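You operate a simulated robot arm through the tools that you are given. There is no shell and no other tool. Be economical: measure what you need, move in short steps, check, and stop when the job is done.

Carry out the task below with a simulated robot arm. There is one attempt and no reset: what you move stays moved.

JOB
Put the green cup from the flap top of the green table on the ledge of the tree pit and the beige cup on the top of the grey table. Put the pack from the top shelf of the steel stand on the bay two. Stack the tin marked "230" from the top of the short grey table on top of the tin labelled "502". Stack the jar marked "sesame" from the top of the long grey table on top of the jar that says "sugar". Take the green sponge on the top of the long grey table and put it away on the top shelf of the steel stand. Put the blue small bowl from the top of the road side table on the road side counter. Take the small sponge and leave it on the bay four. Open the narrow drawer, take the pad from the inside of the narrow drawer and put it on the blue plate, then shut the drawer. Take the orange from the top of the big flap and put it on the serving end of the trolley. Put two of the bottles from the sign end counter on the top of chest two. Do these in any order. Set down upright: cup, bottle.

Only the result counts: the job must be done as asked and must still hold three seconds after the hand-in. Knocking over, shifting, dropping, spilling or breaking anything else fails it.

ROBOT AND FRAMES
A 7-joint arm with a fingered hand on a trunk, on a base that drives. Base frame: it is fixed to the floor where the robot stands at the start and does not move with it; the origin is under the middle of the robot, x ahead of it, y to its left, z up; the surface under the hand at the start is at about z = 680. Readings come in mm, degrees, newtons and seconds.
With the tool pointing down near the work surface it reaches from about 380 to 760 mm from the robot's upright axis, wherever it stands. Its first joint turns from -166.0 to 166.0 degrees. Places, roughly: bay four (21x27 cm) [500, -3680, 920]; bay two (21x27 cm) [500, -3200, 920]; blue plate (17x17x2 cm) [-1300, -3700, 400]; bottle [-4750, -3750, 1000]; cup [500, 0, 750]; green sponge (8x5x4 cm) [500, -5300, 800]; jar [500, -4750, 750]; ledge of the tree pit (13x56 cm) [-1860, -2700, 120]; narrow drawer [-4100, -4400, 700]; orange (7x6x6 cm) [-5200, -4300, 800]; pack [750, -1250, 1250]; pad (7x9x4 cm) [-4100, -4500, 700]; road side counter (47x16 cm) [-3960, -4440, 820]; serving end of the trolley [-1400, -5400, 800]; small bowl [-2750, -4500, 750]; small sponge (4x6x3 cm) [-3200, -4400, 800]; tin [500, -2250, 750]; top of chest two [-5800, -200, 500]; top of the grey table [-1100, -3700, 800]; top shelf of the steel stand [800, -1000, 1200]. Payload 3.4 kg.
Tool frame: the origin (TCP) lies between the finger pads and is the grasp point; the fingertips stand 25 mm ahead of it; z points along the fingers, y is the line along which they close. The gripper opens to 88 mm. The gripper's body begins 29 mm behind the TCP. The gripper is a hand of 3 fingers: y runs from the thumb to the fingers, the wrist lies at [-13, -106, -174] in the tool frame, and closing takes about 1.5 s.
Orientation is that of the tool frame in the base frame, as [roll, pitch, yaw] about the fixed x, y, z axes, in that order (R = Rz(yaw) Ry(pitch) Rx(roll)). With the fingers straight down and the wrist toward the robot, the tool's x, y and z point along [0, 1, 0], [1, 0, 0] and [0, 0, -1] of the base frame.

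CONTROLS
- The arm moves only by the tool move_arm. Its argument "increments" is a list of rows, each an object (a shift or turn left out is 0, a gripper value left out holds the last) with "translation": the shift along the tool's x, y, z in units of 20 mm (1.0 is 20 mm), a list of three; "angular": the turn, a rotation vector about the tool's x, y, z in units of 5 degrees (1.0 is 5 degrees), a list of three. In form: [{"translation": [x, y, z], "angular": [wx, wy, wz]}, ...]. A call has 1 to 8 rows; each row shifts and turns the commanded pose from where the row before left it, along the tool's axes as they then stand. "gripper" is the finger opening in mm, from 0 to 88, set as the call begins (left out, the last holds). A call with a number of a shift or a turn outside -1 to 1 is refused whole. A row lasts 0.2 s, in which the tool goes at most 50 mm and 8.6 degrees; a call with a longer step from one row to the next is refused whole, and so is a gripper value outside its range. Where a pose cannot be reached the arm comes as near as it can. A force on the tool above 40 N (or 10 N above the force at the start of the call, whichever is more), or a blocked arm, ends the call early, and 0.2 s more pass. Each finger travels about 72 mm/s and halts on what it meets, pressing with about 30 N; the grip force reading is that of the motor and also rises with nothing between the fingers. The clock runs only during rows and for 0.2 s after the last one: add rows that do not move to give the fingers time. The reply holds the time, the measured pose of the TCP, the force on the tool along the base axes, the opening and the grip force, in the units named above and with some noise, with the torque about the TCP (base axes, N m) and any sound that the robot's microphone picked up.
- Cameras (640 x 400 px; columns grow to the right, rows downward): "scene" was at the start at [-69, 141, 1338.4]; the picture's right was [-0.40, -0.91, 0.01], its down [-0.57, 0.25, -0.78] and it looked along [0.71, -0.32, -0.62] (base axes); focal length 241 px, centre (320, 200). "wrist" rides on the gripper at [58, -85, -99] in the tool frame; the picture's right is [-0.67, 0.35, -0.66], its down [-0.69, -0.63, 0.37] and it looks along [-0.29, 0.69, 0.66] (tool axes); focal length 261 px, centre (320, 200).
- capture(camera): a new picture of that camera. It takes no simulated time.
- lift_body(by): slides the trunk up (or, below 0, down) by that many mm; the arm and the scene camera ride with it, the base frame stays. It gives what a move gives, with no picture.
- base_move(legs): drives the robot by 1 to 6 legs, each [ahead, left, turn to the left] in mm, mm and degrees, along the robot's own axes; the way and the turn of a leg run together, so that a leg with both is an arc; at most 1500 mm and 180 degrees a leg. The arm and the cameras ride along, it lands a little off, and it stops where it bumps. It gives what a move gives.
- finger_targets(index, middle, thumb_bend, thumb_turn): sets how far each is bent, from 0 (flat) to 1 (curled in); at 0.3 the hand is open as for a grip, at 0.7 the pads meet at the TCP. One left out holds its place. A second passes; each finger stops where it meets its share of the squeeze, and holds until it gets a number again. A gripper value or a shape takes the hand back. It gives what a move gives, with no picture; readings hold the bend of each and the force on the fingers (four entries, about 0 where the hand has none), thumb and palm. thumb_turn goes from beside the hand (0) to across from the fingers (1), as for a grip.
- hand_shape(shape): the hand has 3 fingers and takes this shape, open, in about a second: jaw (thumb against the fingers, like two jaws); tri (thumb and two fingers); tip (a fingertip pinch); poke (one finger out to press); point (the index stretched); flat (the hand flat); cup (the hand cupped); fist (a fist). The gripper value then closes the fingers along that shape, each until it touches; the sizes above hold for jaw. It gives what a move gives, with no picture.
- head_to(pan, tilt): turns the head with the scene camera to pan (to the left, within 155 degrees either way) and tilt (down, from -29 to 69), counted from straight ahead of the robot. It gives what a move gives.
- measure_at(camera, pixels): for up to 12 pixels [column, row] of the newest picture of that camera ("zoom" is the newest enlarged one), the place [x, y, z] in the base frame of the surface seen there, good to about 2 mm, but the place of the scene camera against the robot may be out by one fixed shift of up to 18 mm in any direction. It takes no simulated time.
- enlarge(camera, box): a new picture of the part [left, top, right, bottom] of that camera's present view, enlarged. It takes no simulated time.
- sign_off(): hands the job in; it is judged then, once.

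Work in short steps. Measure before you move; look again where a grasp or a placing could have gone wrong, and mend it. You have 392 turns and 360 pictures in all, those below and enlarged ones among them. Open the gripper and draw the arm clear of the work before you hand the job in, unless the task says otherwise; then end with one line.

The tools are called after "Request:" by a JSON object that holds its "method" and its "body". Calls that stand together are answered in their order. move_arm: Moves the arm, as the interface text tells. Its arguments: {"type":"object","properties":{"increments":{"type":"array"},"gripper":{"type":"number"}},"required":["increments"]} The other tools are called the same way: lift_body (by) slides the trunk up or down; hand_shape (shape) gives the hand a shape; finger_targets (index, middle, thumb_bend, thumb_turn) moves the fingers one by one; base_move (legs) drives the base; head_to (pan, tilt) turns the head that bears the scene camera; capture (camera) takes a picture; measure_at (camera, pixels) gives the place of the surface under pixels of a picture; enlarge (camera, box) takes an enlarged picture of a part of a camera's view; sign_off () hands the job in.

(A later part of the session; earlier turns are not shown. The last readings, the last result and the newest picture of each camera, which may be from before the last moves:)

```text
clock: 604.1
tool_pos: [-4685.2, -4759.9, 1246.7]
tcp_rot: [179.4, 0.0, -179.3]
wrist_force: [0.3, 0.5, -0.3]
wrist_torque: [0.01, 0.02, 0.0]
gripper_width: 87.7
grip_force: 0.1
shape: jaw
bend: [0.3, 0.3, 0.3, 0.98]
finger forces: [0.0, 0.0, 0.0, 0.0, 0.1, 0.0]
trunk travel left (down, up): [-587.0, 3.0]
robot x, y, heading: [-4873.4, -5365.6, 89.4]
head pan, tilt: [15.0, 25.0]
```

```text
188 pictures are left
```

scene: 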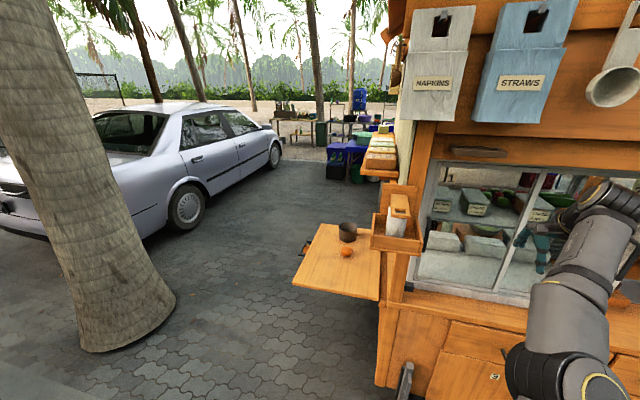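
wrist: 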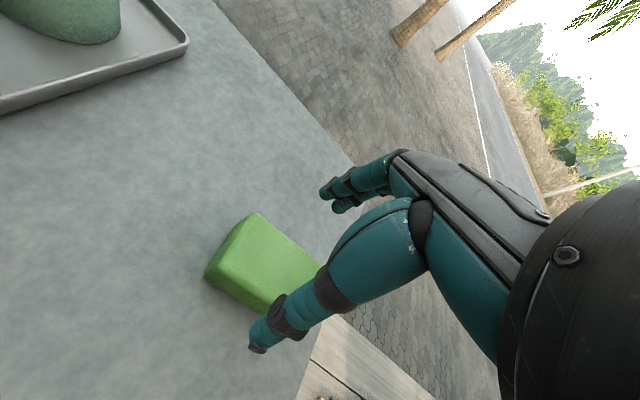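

I measure the orange, the flap, the cup behind it, the hanging box and the tree.

Request:
{"method": "enlarge", "body": {"camera": "scene", "box": [280, 110, 440, 310]}}

Request:
{"method": "measure_at", "body": {"camera": "scene", "pixels": [[346, 248], [346, 256], [348, 232], [300, 280], [375, 295], [325, 230], [395, 230], [385, 250], [383, 155], [110, 345], [383, 175], [360, 280]]}}

```text
2.00 times, centred on (360, 210) of scene
```

zoom: 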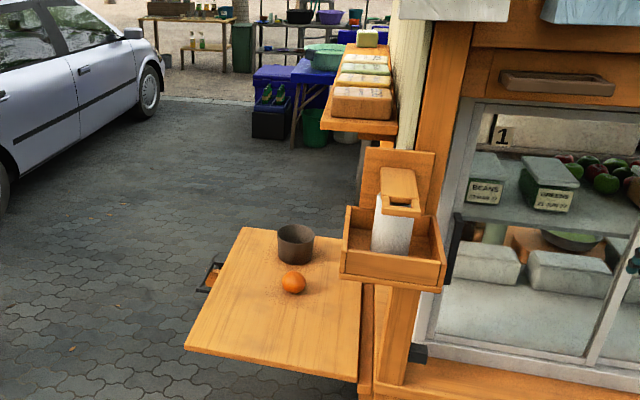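

```text
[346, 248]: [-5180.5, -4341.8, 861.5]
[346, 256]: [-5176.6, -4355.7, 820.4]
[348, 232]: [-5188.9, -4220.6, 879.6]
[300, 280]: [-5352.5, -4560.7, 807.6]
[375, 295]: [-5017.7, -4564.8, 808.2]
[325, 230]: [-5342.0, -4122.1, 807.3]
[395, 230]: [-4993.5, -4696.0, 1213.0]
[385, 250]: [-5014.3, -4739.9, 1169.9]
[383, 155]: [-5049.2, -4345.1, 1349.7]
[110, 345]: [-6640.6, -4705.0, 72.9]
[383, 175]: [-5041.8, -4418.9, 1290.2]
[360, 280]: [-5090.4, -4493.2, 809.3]
```

The orange is at about (-5191,-4323), flap at 802, dark cup front at y≈-4214. I lower the trunk, slide left and drive up so that the hand is above the orange.

Request:
{"method": "lift_body", "body": {"by": -300}}

Request:
{"method": "base_move", "body": {"legs": [[0, 503, 0.5], [430, 0, 0]]}}

Request:
{"method": "capture", "body": {"camera": "wrist"}}

Request:
{"method": "head_to", "body": {"pan": -15, "tilt": 35}}

Request:
{"method": "capture", "body": {"camera": "scene"}}

```text
clock: 607.1
tool_pos: [-4686.2, -4760.4, 946.2]
tcp_rot: [179.4, -0.1, -179.3]
wrist_force: [0.1, -0.2, 0.9]
wrist_torque: [-0.01, -0.01, 0.02]
gripper_width: 87.5
grip_force: 0.0
shape: jaw
bend: [0.3, 0.3, 0.3, 0.98]
finger forces: [0.1, 0.0, 0.0, 0.1, 0.1, 0.1]
trunk travel left (down, up): [-287.0, 303.0]
robot x, y, heading: [-4871.7, -5368.3, 89.7]
head pan, tilt: [15.0, 25.0]
```

```text
clock: 612.3
tool_pos: [-5191.7, -4322.6, 947.0]
tcp_rot: [179.4, -0.1, -178.9]
wrist_force: [-0.3, 0.2, -0.4]
wrist_torque: [0.0, -0.03, -0.03]
gripper_width: 87.6
grip_force: 0.1
shape: jaw
bend: [0.3, 0.3, 0.3, 0.98]
finger forces: [0.0, 0.0, 0.0, 0.0, 0.0, 0.1]
trunk travel left (down, up): [-287.0, 303.0]
robot x, y, heading: [-5371.5, -4930.5, 90.1]
head pan, tilt: [15.0, 25.0]
```

```text
186 pictures are left
```

wrist: 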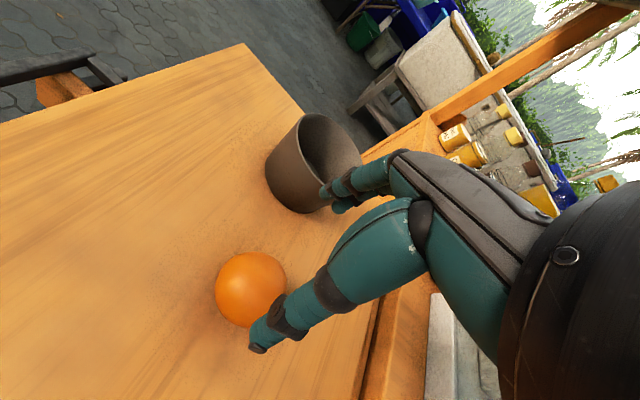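

```text
clock: 613.2
tool_pos: [-5192.1, -4323.4, 946.1]
tcp_rot: [179.4, 0.1, -179.0]
wrist_force: [0.4, 0.4, -0.5]
wrist_torque: [0.0, -0.03, -0.01]
gripper_width: 87.4
grip_force: 0.1
shape: jaw
bend: [0.3, 0.3, 0.3, 0.98]
finger forces: [0.0, 0.0, 0.1, 0.1, 0.1, 0.0]
trunk travel left (down, up): [-287.0, 303.0]
robot x, y, heading: [-5373.8, -4927.0, 90.1]
head pan, tilt: [-15.0, 35.0]
```

```text
185 pictures are left
```

scene: 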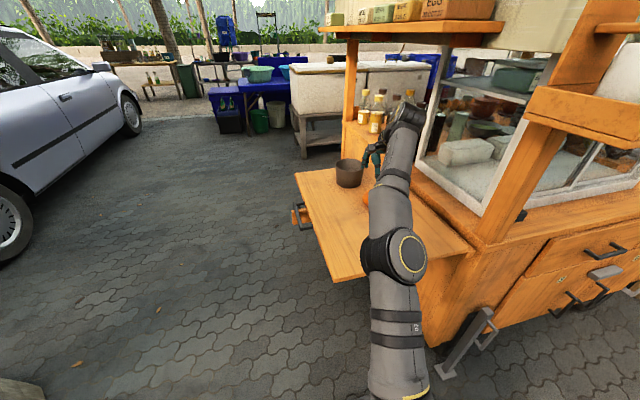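

Request:
{"method": "measure_at", "body": {"camera": "wrist", "pixels": [[250, 275], [240, 300], [265, 260], [270, 310], [295, 190], [285, 205], [320, 210], [310, 120], [350, 330], [220, 290]]}}

```text
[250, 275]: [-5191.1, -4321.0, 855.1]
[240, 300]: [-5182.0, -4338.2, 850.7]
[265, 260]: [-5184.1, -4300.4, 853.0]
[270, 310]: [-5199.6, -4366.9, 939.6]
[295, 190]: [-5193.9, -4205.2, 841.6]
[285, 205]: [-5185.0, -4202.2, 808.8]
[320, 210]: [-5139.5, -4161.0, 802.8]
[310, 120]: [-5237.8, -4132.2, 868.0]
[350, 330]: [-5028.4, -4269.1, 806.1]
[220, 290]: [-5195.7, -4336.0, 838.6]
```

The orange's centre fits to (-5170,-4320). I align, lower to z 835 and close.

Request:
{"method": "move_arm", "body": {"increments": [{"translation": [-0.55, 0.1, 0]}, {"translation": [-0.55, 0.05, 0]}, {}]}}

Request:
{"method": "lift_body", "body": {"by": -111}}

Request:
{"method": "capture", "body": {"camera": "wrist"}}

```text
clock: 614.0
tool_pos: [-5171.7, -4324.8, 942.7]
tcp_rot: [179.4, -0.1, -179.0]
wrist_force: [-0.4, -0.3, 0.5]
wrist_torque: [0.02, -0.01, 0.01]
gripper_width: 87.7
grip_force: 0.1
shape: jaw
bend: [0.3, 0.3, 0.3, 0.98]
finger forces: [0.1, 0.0, 0.0, 0.0, 0.0, 0.1]
out of reach, approached as far as the arm can: row 2
trunk travel left (down, up): [-287.0, 303.0]
robot x, y, heading: [-5369.1, -4928.5, 90.1]
head pan, tilt: [-15.0, 35.0]
```

```text
clock: 615.4
tool_pos: [-5172.4, -4324.7, 831.2]
tcp_rot: [179.4, 0.0, -178.8]
wrist_force: [-0.3, 0.7, 0.7]
wrist_torque: [0.02, -0.01, -0.01]
gripper_width: 88.0
grip_force: 0.1
shape: jaw
bend: [0.3, 0.3, 0.3, 0.98]
finger forces: [0.6, 0.0, 0.1, 0.0, 0.0, 0.0]
trunk travel left (down, up): [-176.0, 414.0]
robot x, y, heading: [-5373.1, -4930.8, 90.2]
head pan, tilt: [-15.0, 35.0]
```

```text
184 pictures are left
```

wrist: 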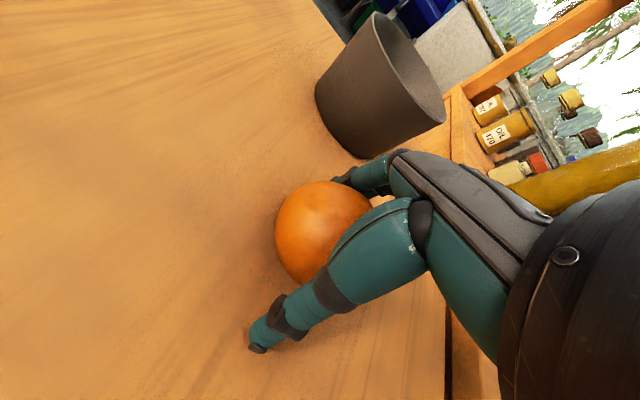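

The orange is nearer the fingers; I nudge the base 7 mm forward and close.

Request:
{"method": "base_move", "body": {"legs": [[7, 0, 0]]}}

Request:
{"method": "move_arm", "body": {"increments": [{}, {}, {}, {}, {}, {}], "gripper": 40}}

Request:
{"method": "lift_body", "body": {"by": 30}}

Request:
{"method": "capture", "body": {"camera": "wrist"}}

```text
clock: 616.2
tool_pos: [-5172.2, -4318.7, 832.6]
tcp_rot: [179.4, 0.0, -178.9]
wrist_force: [0.0, 0.1, -0.7]
wrist_torque: [0.02, 0.04, 0.01]
gripper_width: 87.7
grip_force: 0.0
shape: jaw
bend: [0.3, 0.3, 0.3, 0.98]
finger forces: [0.0, 0.0, 0.0, 0.1, 0.1, 0.0]
trunk travel left (down, up): [-176.0, 414.0]
robot x, y, heading: [-5374.1, -4924.7, 90.5]
head pan, tilt: [-15.0, 35.0]
```

```text
clock: 617.6
tool_pos: [-5171.2, -4317.0, 832.5]
tcp_rot: [179.4, 0.1, -179.0]
wrist_force: [0.8, 0.4, -1.3]
wrist_torque: [-0.04, -0.02, 0.04]
gripper_width: 43.1
grip_force: 30.3
shape: jaw
bend: [0.74, 0.47, 0.71, 1.0]
finger forces: [18.5, 8.1, 0.1, 0.0, 28.7, 0.0]
trunk travel left (down, up): [-176.0, 414.0]
robot x, y, heading: [-5369.5, -4922.6, 90.0]
head pan, tilt: [-15.0, 35.0]
```

```text
clock: 618.3
tool_pos: [-5171.0, -4318.0, 862.3]
tcp_rot: [179.4, 0.0, -178.9]
wrist_force: [-0.1, -0.1, -0.8]
wrist_torque: [0.02, -0.01, 0.01]
gripper_width: 42.7
grip_force: 29.5
shape: jaw
bend: [0.74, 0.47, 0.71, 1.0]
finger forces: [18.5, 8.2, 0.0, 0.1, 28.7, 0.0]
trunk travel left (down, up): [-206.0, 384.0]
robot x, y, heading: [-5368.9, -4924.5, 89.7]
head pan, tilt: [-15.0, 35.0]
```

```text
183 pictures are left
```

wrist: 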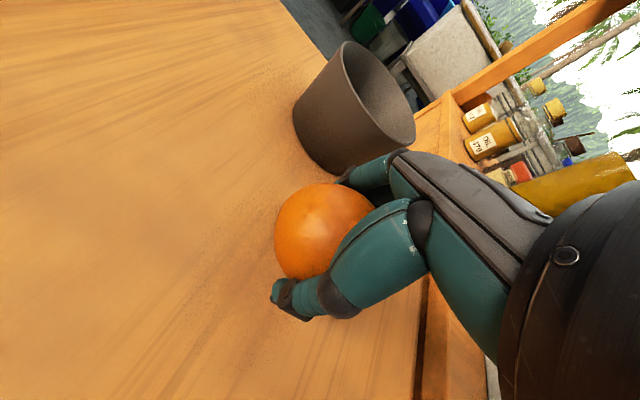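

Orange held. I raise it, drive back along the road to the trolley's west end and turn to face it.

Request:
{"method": "lift_body", "body": {"by": 150}}

Request:
{"method": "base_move", "body": {"legs": [[-420, 0, 0], [0, -1000, 0], [0, -1000, 0], [0, -1070, 0], [0, 0, -90]]}}

Request:
{"method": "head_to", "body": {"pan": -5, "tilt": 40}}

Request:
{"method": "capture", "body": {"camera": "scene"}}

```text
clock: 620.1
tool_pos: [-5171.4, -4317.9, 1011.8]
tcp_rot: [179.4, 0.1, -178.9]
wrist_force: [0.1, -0.3, -1.0]
wrist_torque: [0.01, -0.01, 0.01]
gripper_width: 43.2
grip_force: 30.5
shape: jaw
bend: [0.74, 0.47, 0.71, 1.0]
finger forces: [18.5, 8.1, 0.0, 0.0, 28.6, 0.0]
trunk travel left (down, up): [-356.0, 234.0]
robot x, y, heading: [-5373.8, -4922.8, 90.1]
head pan, tilt: [-15.0, 35.0]
```

```text
clock: 641.1
tool_pos: [-1693.8, -5541.2, 1011.4]
tcp_rot: [179.4, 0.1, 91.8]
wrist_force: [0.5, -1.0, -1.4]
wrist_torque: [0.03, -0.03, 0.04]
gripper_width: 42.2
grip_force: 29.9
shape: jaw
bend: [0.75, 0.48, 0.71, 1.0]
finger forces: [18.4, 7.9, 0.0, 0.0, 27.9, 0.1]
trunk travel left (down, up): [-356.0, 234.0]
robot x, y, heading: [-2301.6, -5349.3, 0.9]
head pan, tilt: [-15.0, 35.0]
```

```text
clock: 641.8
tool_pos: [-1693.7, -5540.4, 1011.6]
tcp_rot: [179.4, -0.1, 91.7]
wrist_force: [-1.7, 0.1, -0.5]
wrist_torque: [0.0, 0.0, 0.03]
gripper_width: 42.4
grip_force: 30.3
shape: jaw
bend: [0.75, 0.48, 0.71, 1.0]
finger forces: [18.5, 7.8, 0.0, 0.1, 27.8, 0.0]
trunk travel left (down, up): [-356.0, 234.0]
robot x, y, heading: [-2301.3, -5348.9, 0.7]
head pan, tilt: [-5.0, 40.0]
```

```text
182 pictures are left
```

scene: 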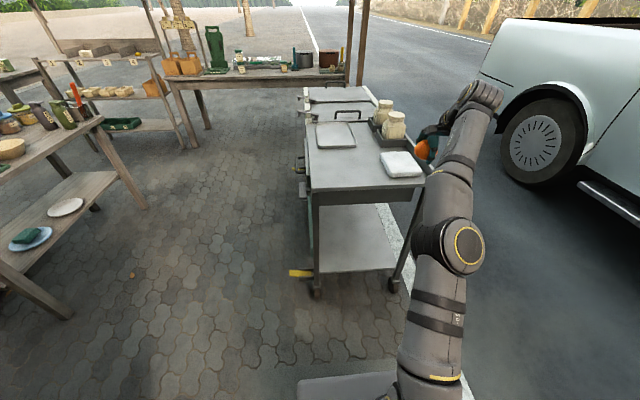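

I measure the trolley's free area at (345,165), the tray and the folded cloth.

Request:
{"method": "measure_at", "body": {"camera": "scene", "pixels": [[345, 165], [330, 180], [310, 188], [425, 182], [335, 146], [355, 146], [382, 165], [365, 175], [355, 160], [322, 165]]}}

Request:
{"method": "enlarge", "body": {"camera": "scene", "box": [290, 80, 450, 210]}}

```text
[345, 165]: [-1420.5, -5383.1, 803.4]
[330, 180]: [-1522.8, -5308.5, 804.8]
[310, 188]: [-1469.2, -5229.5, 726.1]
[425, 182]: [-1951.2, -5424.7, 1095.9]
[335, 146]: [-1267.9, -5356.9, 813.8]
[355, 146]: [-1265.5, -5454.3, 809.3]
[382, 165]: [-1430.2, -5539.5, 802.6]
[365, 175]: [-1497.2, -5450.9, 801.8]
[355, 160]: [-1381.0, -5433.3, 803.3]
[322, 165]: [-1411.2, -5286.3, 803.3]
```

```text
3.08 times, centred on (370, 145) of scene
```

zoom: 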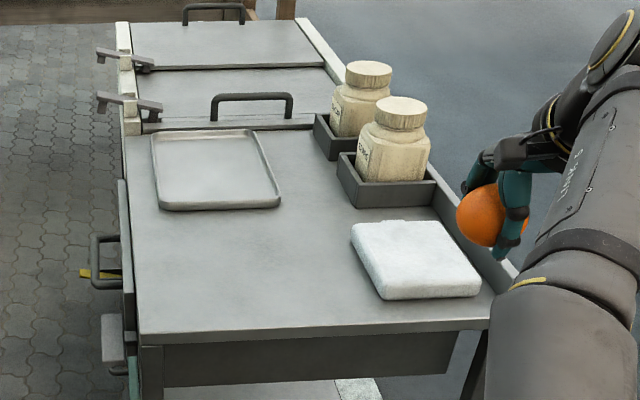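

Free area found. I move the hand over (-1410,-5365) and check the orange in the wrist camera.

Request:
{"method": "base_move", "body": {"legs": [[287, 171, -0.8]]}}

Request:
{"method": "lift_body", "body": {"by": -150}}

Request:
{"method": "capture", "body": {"camera": "wrist"}}

Request:
{"method": "measure_at", "body": {"camera": "wrist", "pixels": [[200, 300], [250, 200], [200, 200], [290, 220], [100, 200]]}}

```text
clock: 644.0
tool_pos: [-1408.1, -5375.1, 1012.7]
tcp_rot: [179.4, 0.1, 91.2]
wrist_force: [0.7, 0.3, -2.0]
wrist_torque: [-0.01, -0.01, 0.0]
gripper_width: 42.3
grip_force: 29.7
shape: jaw
bend: [0.75, 0.48, 0.71, 1.0]
finger forces: [18.3, 8.0, 0.1, 0.1, 28.0, 0.0]
trunk travel left (down, up): [-356.0, 234.0]
robot x, y, heading: [-2014.9, -5176.5, 0.2]
head pan, tilt: [-5.0, 40.0]
```

```text
clock: 645.8
tool_pos: [-1408.4, -5373.8, 862.3]
tcp_rot: [179.3, 0.0, 91.1]
wrist_force: [0.6, -0.9, -1.1]
wrist_torque: [0.01, 0.04, 0.02]
gripper_width: 42.6
grip_force: 30.5
shape: jaw
bend: [0.75, 0.48, 0.71, 1.0]
finger forces: [18.4, 8.0, 0.1, 0.0, 27.9, 0.1]
trunk travel left (down, up): [-206.0, 384.0]
robot x, y, heading: [-2015.2, -5177.2, 0.2]
head pan, tilt: [-5.0, 40.0]
```

```text
180 pictures are left
```

wrist: 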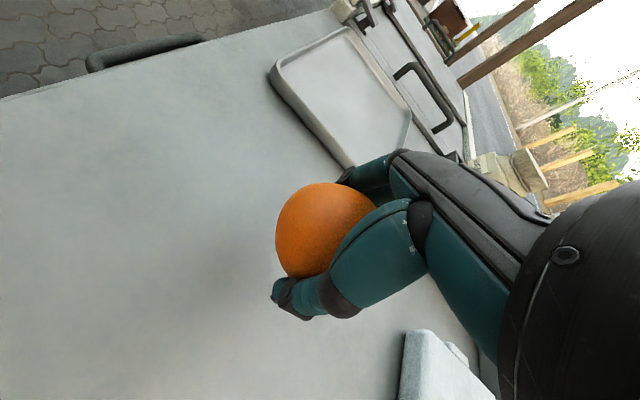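

```text
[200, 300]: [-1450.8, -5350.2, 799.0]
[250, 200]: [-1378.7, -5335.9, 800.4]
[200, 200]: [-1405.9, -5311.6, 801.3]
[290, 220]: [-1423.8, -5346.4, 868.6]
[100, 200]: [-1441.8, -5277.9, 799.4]
```

Surface z 800. I lower to light contact, then open in small steps so the orange does not roll.

Request:
{"method": "lift_body", "body": {"by": -28}}

Request:
{"method": "lift_body", "body": {"by": -2}}

Request:
{"method": "lift_body", "body": {"by": -2}}

```text
clock: 646.5
tool_pos: [-1408.5, -5374.7, 834.0]
tcp_rot: [179.4, 0.0, 91.1]
wrist_force: [0.0, 0.8, -1.5]
wrist_torque: [0.03, 0.01, -0.02]
gripper_width: 42.5
grip_force: 30.0
shape: jaw
bend: [0.75, 0.48, 0.71, 1.0]
finger forces: [18.4, 8.0, 0.0, 0.0, 27.9, 0.1]
trunk travel left (down, up): [-178.0, 412.0]
robot x, y, heading: [-2015.5, -5174.5, -0.2]
head pan, tilt: [-5.0, 40.0]
```

```text
clock: 647.0
tool_pos: [-1409.0, -5374.4, 832.6]
tcp_rot: [179.4, 0.0, 91.1]
wrist_force: [0.3, -0.3, -0.6]
wrist_torque: [0.0, 0.01, 0.02]
gripper_width: 42.4
grip_force: 30.0
shape: jaw
bend: [0.75, 0.48, 0.71, 1.0]
finger forces: [18.5, 7.9, 0.0, 0.0, 27.8, 0.1]
trunk travel left (down, up): [-176.0, 414.0]
robot x, y, heading: [-2015.4, -5178.3, -0.0]
head pan, tilt: [-5.0, 40.0]
```

```text
clock: 647.5
tool_pos: [-1408.7, -5373.2, 830.0]
tcp_rot: [179.5, 0.0, 91.1]
wrist_force: [-1.0, 0.4, -1.7]
wrist_torque: [0.01, -0.01, 0.01]
gripper_width: 42.7
grip_force: 30.3
shape: jaw
bend: [0.75, 0.48, 0.71, 1.0]
finger forces: [18.4, 8.0, 0.0, 0.1, 28.0, 0.1]
trunk travel left (down, up): [-174.0, 416.0]
robot x, y, heading: [-2016.1, -5176.4, 0.2]
head pan, tilt: [-5.0, 40.0]
```

Request:
{"method": "lift_body", "body": {"by": -1.5}}

Request:
{"method": "lift_body", "body": {"by": -1}}

Request:
{"method": "lift_body", "body": {"by": -1}}

Request:
{"method": "capture", "body": {"camera": "wrist"}}

```text
clock: 648.0
tool_pos: [-1408.0, -5373.5, 828.3]
tcp_rot: [179.4, 0.0, 91.1]
wrist_force: [-0.7, 0.5, -1.7]
wrist_torque: [0.01, 0.0, 0.01]
gripper_width: 42.3
grip_force: 29.8
shape: jaw
bend: [0.75, 0.48, 0.71, 1.0]
finger forces: [18.4, 8.0, 0.0, 0.0, 28.0, 0.1]
trunk travel left (down, up): [-173.0, 417.0]
robot x, y, heading: [-2016.2, -5175.1, 0.1]
head pan, tilt: [-5.0, 40.0]
```

```text
clock: 648.5
tool_pos: [-1408.9, -5374.8, 827.0]
tcp_rot: [179.4, 0.0, 91.1]
wrist_force: [-0.1, 0.9, -1.0]
wrist_torque: [0.02, 0.03, 0.0]
gripper_width: 42.6
grip_force: 30.3
shape: jaw
bend: [0.75, 0.48, 0.71, 1.0]
finger forces: [18.4, 8.0, 0.0, 0.1, 28.0, 0.0]
trunk travel left (down, up): [-172.0, 418.0]
robot x, y, heading: [-2017.2, -5179.5, -0.1]
head pan, tilt: [-5.0, 40.0]
```

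```text
clock: 649.0
tool_pos: [-1409.8, -5375.6, 826.8]
tcp_rot: [179.4, -0.1, 91.0]
wrist_force: [-0.1, -0.1, 0.2]
wrist_torque: [0.0, 0.03, 0.01]
gripper_width: 42.5
grip_force: 30.2
shape: jaw
bend: [0.75, 0.48, 0.71, 1.0]
finger forces: [18.4, 7.9, 0.0, 0.0, 28.0, 0.0]
trunk travel left (down, up): [-171.0, 419.0]
robot x, y, heading: [-2011.5, -5175.3, 0.1]
head pan, tilt: [-5.0, 40.0]
```

```text
179 pictures are left
```

wrist: 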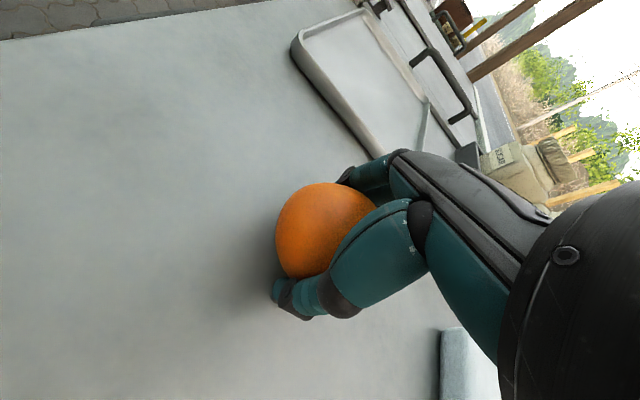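

Just at contact. I open in small steps.

Request:
{"method": "move_arm", "body": {"increments": [{}, {}], "gripper": 50}}

Request:
{"method": "move_arm", "body": {"increments": [{}, {}], "gripper": 58}}

Request:
{"method": "move_arm", "body": {"increments": [{}, {}], "gripper": 66}}

Request:
{"method": "capture", "body": {"camera": "wrist"}}

```text
clock: 649.6
tool_pos: [-1408.0, -5374.4, 827.1]
tcp_rot: [179.4, 0.1, 91.0]
wrist_force: [0.5, 0.0, 0.0]
wrist_torque: [0.0, 0.01, -0.02]
gripper_width: 50.1
grip_force: 0.1
shape: jaw
bend: [0.74, 0.42, 0.66, 1.0]
finger forces: [0.5, 0.0, 0.1, 0.0, 0.3, 0.0]
trunk travel left (down, up): [-171.0, 419.0]
robot x, y, heading: [-2011.9, -5177.1, 0.3]
head pan, tilt: [-5.0, 40.0]
```

```text
clock: 650.2
tool_pos: [-1409.6, -5375.0, 826.6]
tcp_rot: [179.4, 0.0, 91.1]
wrist_force: [0.1, -0.3, -0.7]
wrist_torque: [0.0, 0.0, 0.03]
gripper_width: 57.7
grip_force: 0.1
shape: jaw
bend: [0.28, 0.39, 0.61, 1.0]
finger forces: [0.0, 0.0, 0.0, 0.0, 0.0, 0.0]
trunk travel left (down, up): [-171.0, 419.0]
robot x, y, heading: [-2011.4, -5177.5, -0.1]
head pan, tilt: [-5.0, 40.0]
```

```text
clock: 650.9
tool_pos: [-1409.5, -5374.5, 826.6]
tcp_rot: [179.3, 0.0, 91.1]
wrist_force: [-0.2, -0.6, 0.4]
wrist_torque: [0.0, 0.05, 0.0]
gripper_width: 65.8
grip_force: 0.0
shape: jaw
bend: [0.27, 0.36, 0.54, 0.99]
finger forces: [0.0, 0.0, 0.0, 0.0, 0.1, 0.0]
trunk travel left (down, up): [-171.0, 419.0]
robot x, y, heading: [-2016.7, -5177.6, 0.2]
head pan, tilt: [-5.0, 40.0]
```

```text
178 pictures are left
```

wrist: 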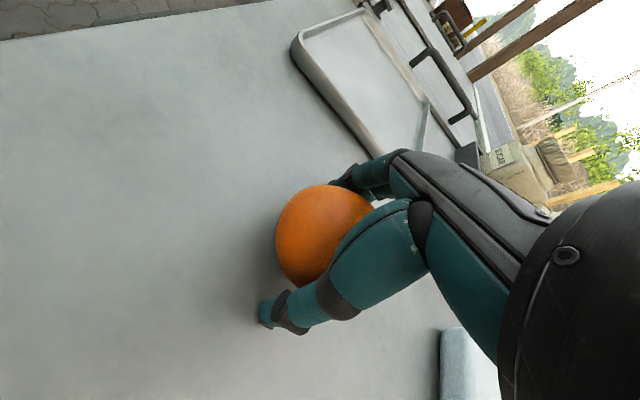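

The orange stays. I open fully and rise.

Request:
{"method": "move_arm", "body": {"increments": [{}, {}], "gripper": 76}}

Request:
{"method": "move_arm", "body": {"increments": [{}, {"translation": [0, 0, -0.1]}, {}], "gripper": 86}}

Request:
{"method": "lift_body", "body": {"by": 120}}

Request:
{"method": "capture", "body": {"camera": "wrist"}}

```text
clock: 651.5
tool_pos: [-1408.9, -5375.2, 826.4]
tcp_rot: [179.4, 0.0, 91.2]
wrist_force: [0.3, 0.2, -0.6]
wrist_torque: [0.01, -0.01, 0.01]
gripper_width: 75.7
grip_force: 0.1
shape: jaw
bend: [0.28, 0.33, 0.42, 0.99]
finger forces: [0.0, 0.0, 0.0, 0.0, 0.0, 0.0]
trunk travel left (down, up): [-171.0, 419.0]
robot x, y, heading: [-2016.8, -5174.9, 0.2]
head pan, tilt: [-5.0, 40.0]
```

```text
clock: 652.2
tool_pos: [-1409.5, -5374.9, 828.6]
tcp_rot: [179.3, 0.1, 91.3]
wrist_force: [-0.2, 0.4, -0.5]
wrist_torque: [0.03, 0.0, 0.04]
gripper_width: 85.7
grip_force: 0.0
shape: jaw
bend: [0.31, 0.31, 0.31, 0.98]
finger forces: [0.0, 0.1, 0.0, 0.0, 0.0, 0.0]
trunk travel left (down, up): [-171.0, 419.0]
robot x, y, heading: [-2013.5, -5174.6, 0.1]
head pan, tilt: [-5.0, 40.0]
```

```text
clock: 653.8
tool_pos: [-1408.1, -5374.9, 949.6]
tcp_rot: [179.4, -0.1, 91.1]
wrist_force: [0.5, 0.4, -0.3]
wrist_torque: [0.03, 0.02, -0.03]
gripper_width: 85.8
grip_force: 0.1
shape: jaw
bend: [0.31, 0.31, 0.31, 0.98]
finger forces: [0.0, 0.1, 0.0, 0.0, 0.0, 0.1]
trunk travel left (down, up): [-291.0, 299.0]
robot x, y, heading: [-2014.7, -5173.5, 0.1]
head pan, tilt: [-5.0, 40.0]
```

```text
177 pictures are left
```

wrist: 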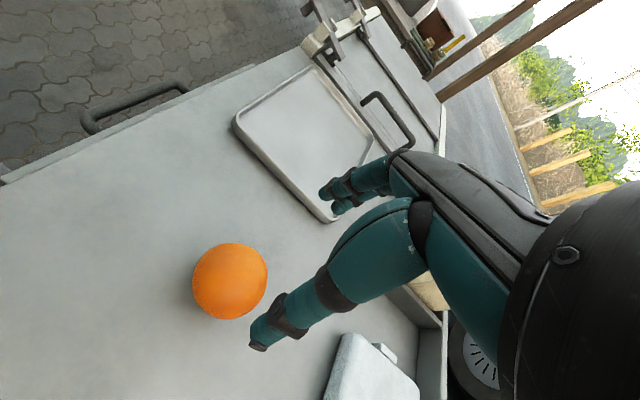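

The orange rests on the trolley. I verify it is still and then drive west along the road to the stall's far end to look at the bottles.

Request:
{"method": "measure_at", "body": {"camera": "wrist", "pixels": [[230, 280], [230, 250]]}}

Request:
{"method": "base_move", "body": {"legs": [[-350, -170, 0]]}}

Request:
{"method": "enlarge", "body": {"camera": "scene", "box": [290, 80, 450, 210]}}

Request:
{"method": "base_move", "body": {"legs": [[-1400, 0, 0], [-1400, 0, 0], [-700, 0, 0]]}}

Request:
{"method": "head_to", "body": {"pan": 60, "tilt": 20}}

Request:
{"method": "capture", "body": {"camera": "scene"}}

```text
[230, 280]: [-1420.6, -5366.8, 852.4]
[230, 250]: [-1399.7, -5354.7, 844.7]
```

```text
clock: 656.2
tool_pos: [-1756.1, -5546.3, 949.2]
tcp_rot: [179.4, 0.1, 91.0]
wrist_force: [0.3, 0.8, 0.2]
wrist_torque: [-0.02, 0.02, -0.01]
gripper_width: 85.9
grip_force: 0.0
shape: jaw
bend: [0.31, 0.31, 0.31, 0.98]
finger forces: [0.0, 0.0, 0.1, 0.0, 0.0, 0.0]
trunk travel left (down, up): [-291.0, 299.0]
robot x, y, heading: [-2360.4, -5347.6, 0.2]
head pan, tilt: [-5.0, 40.0]
```

```text
3.08 times, centred on (370, 145) of scene
```

zoom: 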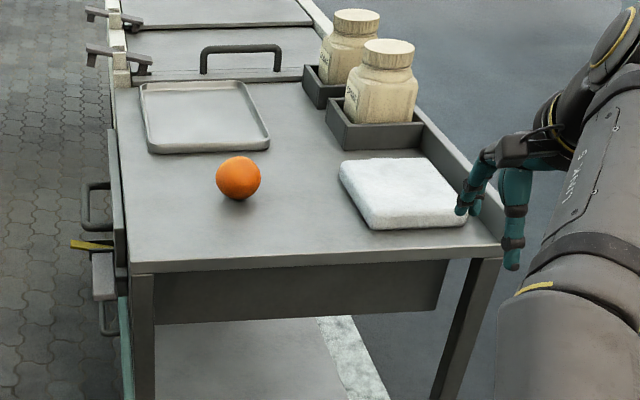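

```text
clock: 673.2
tool_pos: [-5251.6, -5547.6, 949.0]
tcp_rot: [179.5, 0.0, 90.6]
wrist_force: [-0.5, 0.2, -0.4]
wrist_torque: [0.01, -0.02, -0.01]
gripper_width: 85.8
grip_force: 0.0
shape: jaw
bend: [0.31, 0.31, 0.31, 0.98]
finger forces: [0.0, 0.0, 0.0, 0.0, 0.0, 0.0]
trunk travel left (down, up): [-291.0, 299.0]
robot x, y, heading: [-5854.8, -5340.6, -0.5]
head pan, tilt: [-5.0, 40.0]
```

```text
clock: 674.5
tool_pos: [-5251.8, -5546.3, 948.1]
tcp_rot: [179.5, 0.0, 90.6]
wrist_force: [0.4, 0.4, 0.8]
wrist_torque: [-0.01, 0.02, 0.0]
gripper_width: 85.6
grip_force: 0.0
shape: jaw
bend: [0.31, 0.31, 0.31, 0.98]
finger forces: [0.1, 0.0, 0.0, 0.0, 0.0, 0.0]
trunk travel left (down, up): [-291.0, 299.0]
robot x, y, heading: [-5854.4, -5341.9, -0.5]
head pan, tilt: [60.0, 20.0]
```

```text
175 pictures are left
```

scene: 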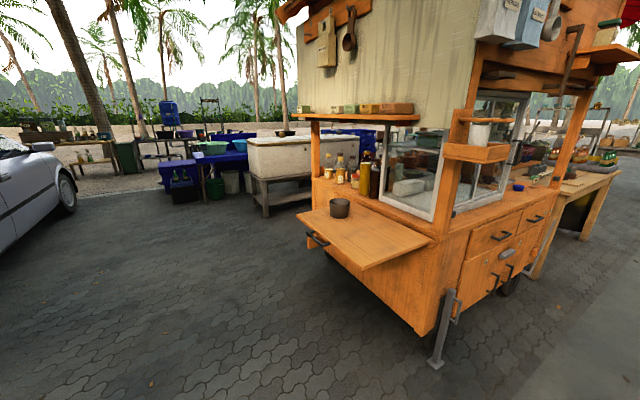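

I enlarge on the bottles at the west end and measure.

Request:
{"method": "enlarge", "body": {"camera": "scene", "box": [290, 90, 450, 250]}}

Request:
{"method": "measure_at", "body": {"camera": "zoom", "pixels": [[128, 185], [128, 215], [175, 190], [155, 200], [213, 195], [213, 230], [70, 130], [60, 60], [200, 60], [250, 250], [100, 200], [300, 50]]}}

```text
2.50 times, centred on (370, 170) of scene
```

zoom: 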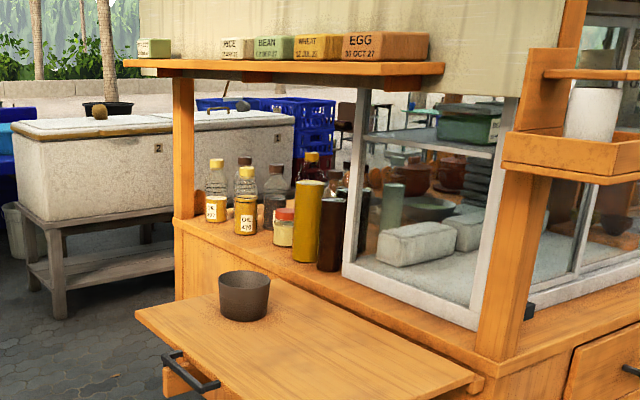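

```text
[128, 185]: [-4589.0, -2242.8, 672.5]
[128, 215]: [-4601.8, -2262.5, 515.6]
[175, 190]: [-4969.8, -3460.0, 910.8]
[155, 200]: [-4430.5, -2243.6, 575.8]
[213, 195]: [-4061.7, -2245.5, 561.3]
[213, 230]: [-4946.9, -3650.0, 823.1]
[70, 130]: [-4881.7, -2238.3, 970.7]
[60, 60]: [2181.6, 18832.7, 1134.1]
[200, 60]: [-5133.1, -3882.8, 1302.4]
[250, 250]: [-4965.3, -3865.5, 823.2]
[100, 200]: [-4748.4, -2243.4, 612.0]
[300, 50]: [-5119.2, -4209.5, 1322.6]
```

Counter at z≈817. The glass oil bottles stand near (-4940,-3600). I check the car's distance, then drive north along x≈-5855 and look from the west.

Request:
{"method": "measure_at", "body": {"camera": "scene", "pixels": [[68, 195], [20, 220], [40, 146], [15, 180], [260, 215], [180, 200], [310, 270], [100, 300]]}}

Request:
{"method": "lift_body", "body": {"by": 120}}

Request:
{"method": "base_move", "body": {"legs": [[0, 1000, 0.5], [0, 850, 0]]}}

Request:
{"method": "head_to", "body": {"pan": -8, "tilt": 25}}

Request:
{"method": "capture", "body": {"camera": "scene"}}

```text
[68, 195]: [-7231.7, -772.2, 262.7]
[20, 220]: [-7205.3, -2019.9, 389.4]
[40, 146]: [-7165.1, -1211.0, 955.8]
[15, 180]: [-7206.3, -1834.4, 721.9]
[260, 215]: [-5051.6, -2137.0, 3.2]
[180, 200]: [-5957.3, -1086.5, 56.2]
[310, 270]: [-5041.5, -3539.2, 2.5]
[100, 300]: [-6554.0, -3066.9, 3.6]
```

```text
clock: 676.0
tool_pos: [-5251.1, -5548.3, 1067.8]
tcp_rot: [179.3, 0.0, 90.5]
wrist_force: [-0.3, 0.3, 0.7]
wrist_torque: [-0.05, -0.01, -0.02]
gripper_width: 86.0
grip_force: 0.1
shape: jaw
bend: [0.31, 0.31, 0.31, 0.98]
finger forces: [0.0, 0.0, 0.0, 0.1, 0.1, 0.0]
trunk travel left (down, up): [-411.0, 179.0]
robot x, y, heading: [-5852.3, -5340.5, -0.2]
head pan, tilt: [60.0, 20.0]
```

```text
clock: 685.3
tool_pos: [-5250.0, -3693.8, 1067.1]
tcp_rot: [179.3, -0.1, 91.3]
wrist_force: [0.0, 0.2, 0.6]
wrist_torque: [-0.03, -0.02, -0.03]
gripper_width: 85.6
grip_force: 0.0
shape: jaw
bend: [0.31, 0.31, 0.31, 0.98]
finger forces: [0.0, 0.0, 0.0, 0.1, 0.0, 0.1]
trunk travel left (down, up): [-411.0, 179.0]
robot x, y, heading: [-5854.1, -3495.3, 0.4]
head pan, tilt: [60.0, 20.0]
```

```text
clock: 686.7
tool_pos: [-5249.2, -3693.7, 1068.8]
tcp_rot: [179.4, 0.0, 91.2]
wrist_force: [0.5, -0.3, -0.6]
wrist_torque: [-0.01, -0.01, 0.0]
gripper_width: 85.7
grip_force: 0.0
shape: jaw
bend: [0.31, 0.31, 0.31, 0.98]
finger forces: [0.1, 0.0, 0.0, 0.0, 0.1, 0.1]
trunk travel left (down, up): [-411.0, 179.0]
robot x, y, heading: [-5855.6, -3495.9, -0.0]
head pan, tilt: [-8.0, 25.0]
```

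```text
173 pictures are left
```

scene: 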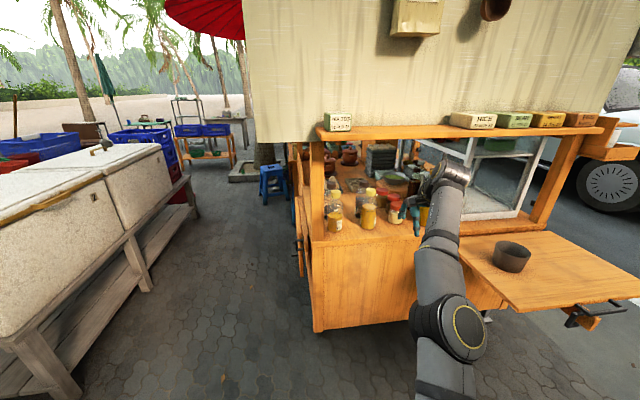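

Request:
{"method": "enlarge", "body": {"camera": "scene", "box": [290, 120, 440, 250]}}

Request:
{"method": "enlarge", "body": {"camera": "wrist", "box": [150, 60, 400, 300]}}

```text
3.08 times, centred on (365, 185) of scene
```

zoom: 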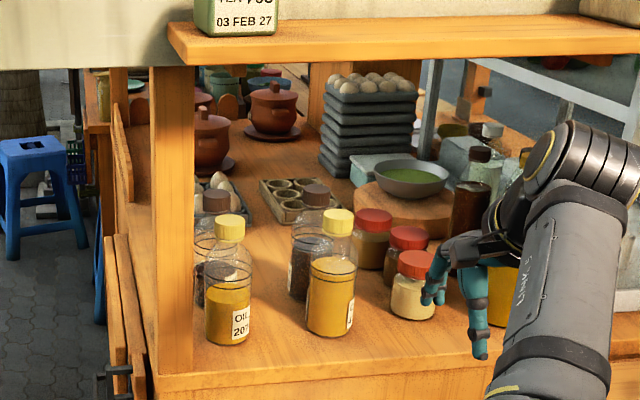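

```text
1.67 times, centred on (275, 180) of wrist
```

zoom: 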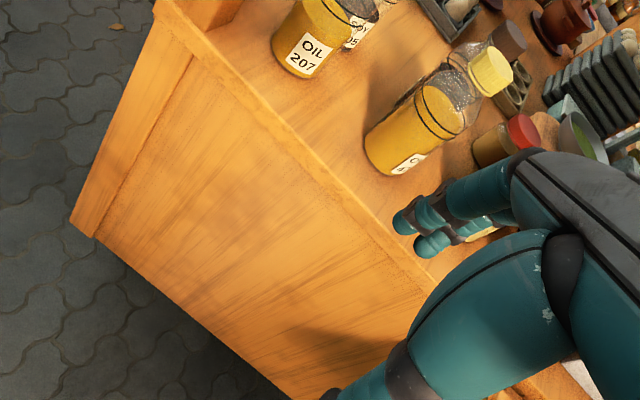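

Two oil bottles with yellow caps stand in front (OIL 207 and OIL 490). I measure their caps and the counter.

Request:
{"method": "enlarge", "body": {"camera": "scene", "box": [290, 120, 440, 250]}}

Request:
{"method": "measure_at", "body": {"camera": "zoom", "pixels": [[230, 220], [230, 232], [217, 228], [243, 228], [339, 215], [339, 228], [228, 310], [330, 300], [230, 350], [300, 350], [175, 300], [400, 30]]}}

Request:
{"method": "measure_at", "body": {"camera": "wrist", "pixels": [[402, 103], [410, 98], [345, 170], [360, 160], [280, 90], [290, 110], [260, 150], [330, 240]]}}

```text
3.08 times, centred on (365, 185) of scene
```

zoom: 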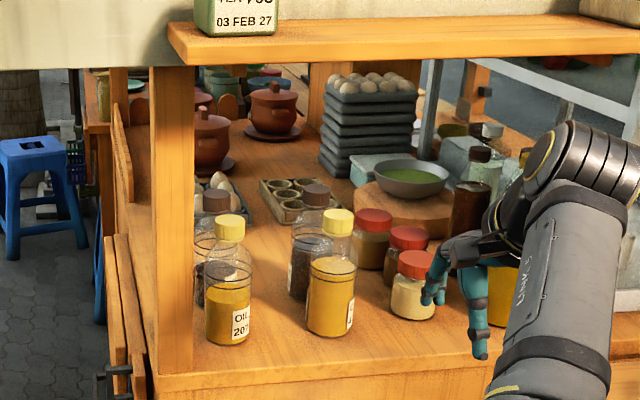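

```text
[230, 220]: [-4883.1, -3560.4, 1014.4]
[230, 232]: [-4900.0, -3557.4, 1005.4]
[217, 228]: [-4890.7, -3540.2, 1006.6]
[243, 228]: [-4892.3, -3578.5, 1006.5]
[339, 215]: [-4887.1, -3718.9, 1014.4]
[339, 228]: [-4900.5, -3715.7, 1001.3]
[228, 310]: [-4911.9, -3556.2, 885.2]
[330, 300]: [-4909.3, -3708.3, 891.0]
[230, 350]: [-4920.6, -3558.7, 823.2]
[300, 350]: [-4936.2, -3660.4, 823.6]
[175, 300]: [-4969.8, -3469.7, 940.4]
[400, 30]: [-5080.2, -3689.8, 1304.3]
```

```text
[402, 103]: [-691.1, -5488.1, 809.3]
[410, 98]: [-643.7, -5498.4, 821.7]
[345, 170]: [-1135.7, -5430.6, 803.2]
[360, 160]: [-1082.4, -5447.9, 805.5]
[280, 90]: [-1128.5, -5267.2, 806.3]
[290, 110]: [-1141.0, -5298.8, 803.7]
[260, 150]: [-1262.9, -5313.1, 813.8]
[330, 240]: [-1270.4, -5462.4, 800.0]
```

Bottle 490's cap: centre about (-4878,-3704), top 1008, 38 mm wide. I check the overhead shelf's underside and my arm's height profile.

Request:
{"method": "measure_at", "body": {"camera": "zoom", "pixels": [[400, 50], [300, 56], [400, 35], [580, 130], [610, 160], [580, 200], [560, 350], [313, 188], [217, 195], [410, 265], [500, 300], [470, 210]]}}

Request:
{"method": "measure_at", "body": {"camera": "scene", "pixels": [[455, 170], [440, 200], [445, 250], [460, 320], [430, 330], [448, 380]]}}

```text
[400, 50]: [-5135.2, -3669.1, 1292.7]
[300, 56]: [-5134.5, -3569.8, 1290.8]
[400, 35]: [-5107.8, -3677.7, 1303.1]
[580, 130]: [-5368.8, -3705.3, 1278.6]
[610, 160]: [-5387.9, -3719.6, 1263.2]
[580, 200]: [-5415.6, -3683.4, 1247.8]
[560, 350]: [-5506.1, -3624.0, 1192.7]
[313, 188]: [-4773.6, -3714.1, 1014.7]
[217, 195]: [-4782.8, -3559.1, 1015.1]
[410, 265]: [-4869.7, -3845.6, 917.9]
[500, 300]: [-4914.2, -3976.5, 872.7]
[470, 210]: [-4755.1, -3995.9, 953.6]
```

```text
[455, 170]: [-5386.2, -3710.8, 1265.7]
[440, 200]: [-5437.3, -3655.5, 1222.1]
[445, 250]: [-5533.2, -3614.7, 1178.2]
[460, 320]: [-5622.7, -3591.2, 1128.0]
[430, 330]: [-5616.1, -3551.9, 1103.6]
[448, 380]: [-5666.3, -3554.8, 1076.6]
```

The wrist top is 211 mm above the TCP and the shelf underside is ≈1282, so I must keep TCP ≤1055. I set z 1050, turn 15°, line up with bottle 490 and approach partway.

Request:
{"method": "lift_body", "body": {"by": -18}}

Request:
{"method": "base_move", "body": {"legs": [[0, 0, 15], [-45, -169, 0], [193, -52, 0]]}}

Request:
{"method": "move_arm", "body": {"increments": [{}, {}], "gripper": 66}}

Request:
{"method": "capture", "body": {"camera": "wrist"}}

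Request:
{"method": "capture", "body": {"camera": "scene"}}

```text
clock: 687.3
tool_pos: [-5248.8, -3694.4, 1050.5]
tcp_rot: [179.3, 0.0, 91.4]
wrist_force: [0.5, 0.1, -0.4]
wrist_torque: [0.0, -0.02, 0.02]
gripper_width: 85.7
grip_force: 0.0
shape: jaw
bend: [0.31, 0.31, 0.31, 0.98]
finger forces: [0.0, 0.1, 0.0, 0.0, 0.1, 0.1]
trunk travel left (down, up): [-393.0, 197.0]
robot x, y, heading: [-5853.8, -3496.5, 0.3]
head pan, tilt: [-8.0, 25.0]
```

```text
clock: 690.9
tool_pos: [-5017.9, -3701.4, 1049.7]
tcp_rot: [179.4, 0.0, 106.4]
wrist_force: [1.3, -0.8, 0.2]
wrist_torque: [-0.01, -0.02, 0.01]
gripper_width: 85.7
grip_force: 0.2
shape: jaw
bend: [0.31, 0.31, 0.31, 0.98]
finger forces: [0.1, 0.0, 0.1, 0.0, 0.1, 0.1]
trunk travel left (down, up): [-393.0, 197.0]
robot x, y, heading: [-5655.8, -3667.5, 15.4]
head pan, tilt: [-8.0, 25.0]
```

```text
clock: 691.5
tool_pos: [-5017.9, -3701.2, 1050.1]
tcp_rot: [179.3, 0.0, 106.4]
wrist_force: [1.0, -0.3, 0.0]
wrist_torque: [0.01, -0.01, 0.03]
gripper_width: 66.4
grip_force: 0.1
shape: jaw
bend: [0.27, 0.35, 0.54, 0.99]
finger forces: [0.0, 0.0, 0.1, 0.0, 0.0, 0.1]
trunk travel left (down, up): [-393.0, 197.0]
robot x, y, heading: [-5656.5, -3668.7, 15.4]
head pan, tilt: [-8.0, 25.0]
```

```text
169 pictures are left
```

wrist: 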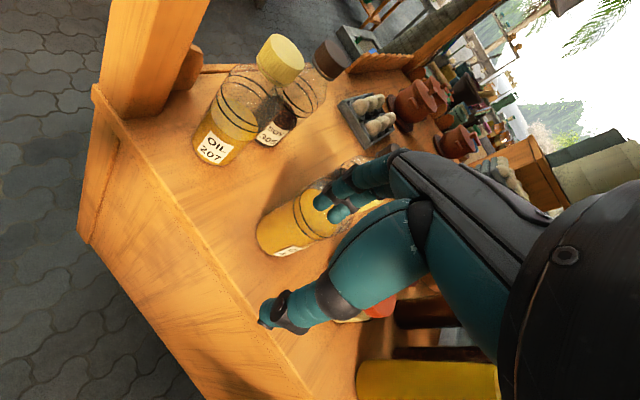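

```text
168 pictures are left
```

scene: 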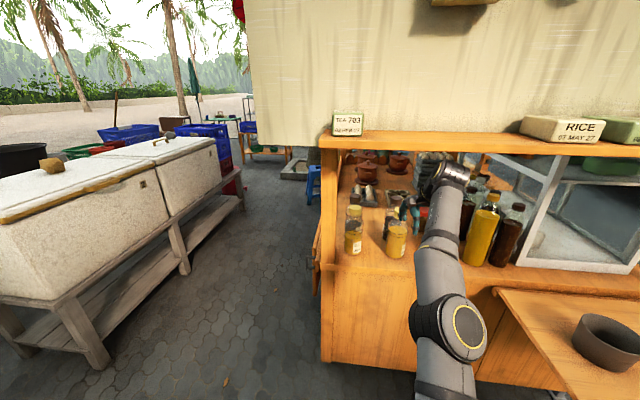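

I measure bottle 207's cap by wrist to calibrate the scene estimate.

Request:
{"method": "measure_at", "body": {"camera": "wrist", "pixels": [[285, 50], [265, 60], [300, 60], [280, 75], [270, 45], [330, 60], [210, 140], [240, 110], [285, 230], [375, 205], [330, 175]]}}

Request:
{"method": "enlarge", "body": {"camera": "wrist", "box": [240, 10, 440, 270]}}

```text
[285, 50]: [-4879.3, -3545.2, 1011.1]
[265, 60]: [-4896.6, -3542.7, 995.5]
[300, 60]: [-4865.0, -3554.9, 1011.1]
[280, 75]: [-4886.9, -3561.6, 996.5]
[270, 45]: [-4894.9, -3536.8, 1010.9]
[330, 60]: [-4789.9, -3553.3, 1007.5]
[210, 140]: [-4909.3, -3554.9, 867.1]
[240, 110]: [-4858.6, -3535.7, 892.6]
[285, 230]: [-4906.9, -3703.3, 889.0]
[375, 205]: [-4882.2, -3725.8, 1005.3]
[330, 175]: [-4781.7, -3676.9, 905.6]
```

```text
1.54 times, centred on (340, 140) of wrist
```

zoom: 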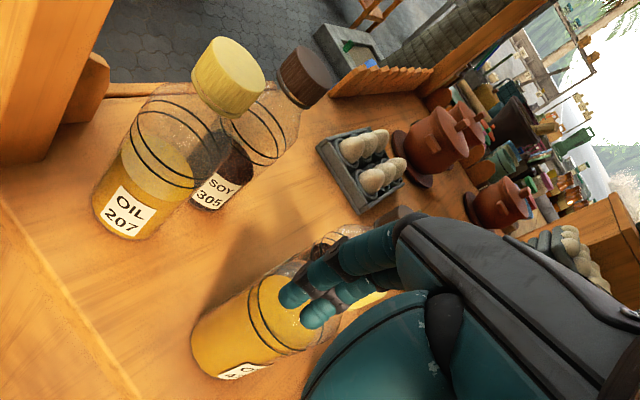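

The cap of 490 is at (-4880,-3706), top 1011. I move over it at z 1050 and check.

Request:
{"method": "base_move", "body": {"legs": [[132, -41, 0]]}}

Request:
{"method": "capture", "body": {"camera": "wrist"}}

Request:
{"method": "enlarge", "body": {"camera": "scene", "box": [320, 110, 540, 290]}}

```text
clock: 692.9
tool_pos: [-4899.4, -3704.0, 1049.8]
tcp_rot: [179.5, -0.2, 106.2]
wrist_force: [-0.2, 0.1, 0.0]
wrist_torque: [-0.02, -0.05, 0.01]
gripper_width: 66.3
grip_force: 0.1
shape: jaw
bend: [0.27, 0.35, 0.54, 0.99]
finger forces: [0.1, 0.0, 0.1, 0.1, 0.1, 0.0]
trunk travel left (down, up): [-393.0, 197.0]
robot x, y, heading: [-5528.9, -3671.2, 15.7]
head pan, tilt: [-8.0, 25.0]
stopped in leg 1: the robot was blocked; the commanded pose is now the measured one
```

```text
166 pictures are left
```

wrist: 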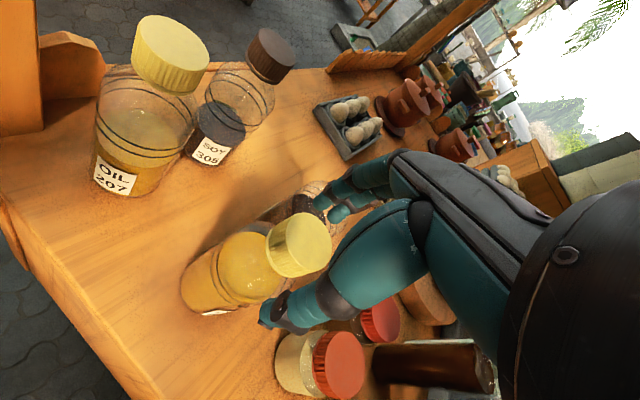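

```text
2.22 times, centred on (430, 200) of scene
```

zoom: 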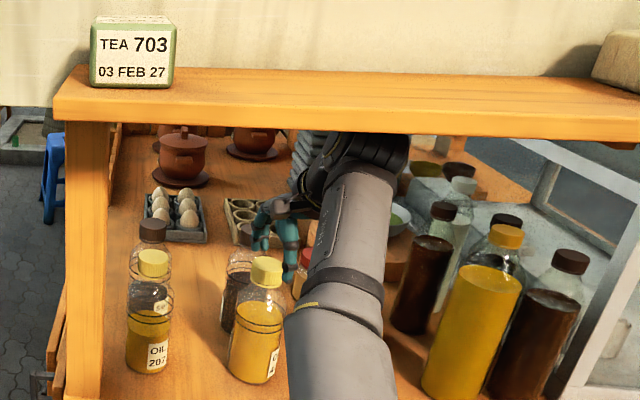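

Blocked 20 mm short — the wrist joint seems to touch the shelf's underside. I back off 60 mm, tilt the hand 12° to lower the wrist, and check the shelf.

Request:
{"method": "base_move", "body": {"legs": [[-60, 0, 0]]}}

Request:
{"method": "move_arm", "body": {"increments": [{"angular": [-0.8, 0, 0]}, {"angular": [-0.8, 0, 0]}, {"angular": [-0.8, 0, 0]}, {"translation": [0, 0, 0.3]}, {}]}}

Request:
{"method": "capture", "body": {"camera": "scene"}}

Request:
{"method": "measure_at", "body": {"camera": "scene", "pixels": [[440, 155], [455, 165], [430, 175], [450, 200], [400, 145], [400, 155]]}}

```text
clock: 693.8
tool_pos: [-4948.1, -3722.5, 1043.6]
tcp_rot: [180.0, -0.5, 106.2]
wrist_force: [-0.2, -0.5, 0.2]
wrist_torque: [-0.01, -0.01, -0.02]
gripper_width: 66.1
grip_force: 0.2
shape: jaw
bend: [0.27, 0.35, 0.54, 0.99]
finger forces: [0.0, 0.1, 0.1, 0.1, 0.0, 0.0]
trunk travel left (down, up): [-393.0, 197.0]
robot x, y, heading: [-5585.5, -3690.5, 15.6]
head pan, tilt: [-8.0, 25.0]
```

```text
clock: 695.0
tool_pos: [-4947.6, -3722.5, 1037.5]
tcp_rot: [168.0, -0.5, 106.1]
wrist_force: [-0.6, 0.1, 1.2]
wrist_torque: [0.03, 0.0, 0.01]
gripper_width: 66.4
grip_force: 0.1
shape: jaw
bend: [0.27, 0.35, 0.54, 0.99]
finger forces: [0.1, 0.0, 0.1, 0.0, 0.0, 0.1]
trunk travel left (down, up): [-393.0, 197.0]
robot x, y, heading: [-5586.2, -3687.3, 15.6]
head pan, tilt: [-8.0, 25.0]
```

```text
164 pictures are left
```

scene: 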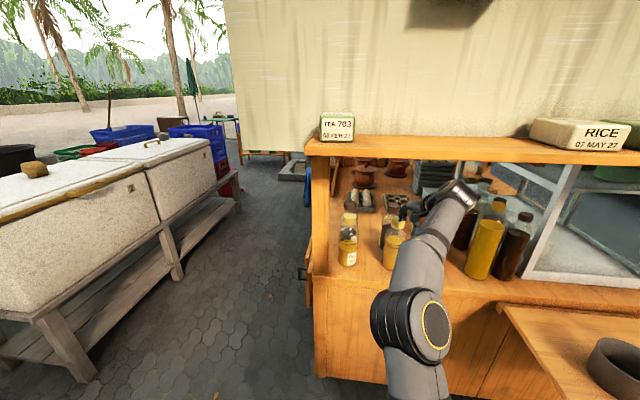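

```text
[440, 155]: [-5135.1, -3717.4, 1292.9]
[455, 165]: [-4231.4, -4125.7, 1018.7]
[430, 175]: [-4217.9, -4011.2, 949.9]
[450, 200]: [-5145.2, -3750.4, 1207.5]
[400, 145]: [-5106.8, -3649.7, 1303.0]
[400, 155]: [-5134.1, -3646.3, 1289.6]
```

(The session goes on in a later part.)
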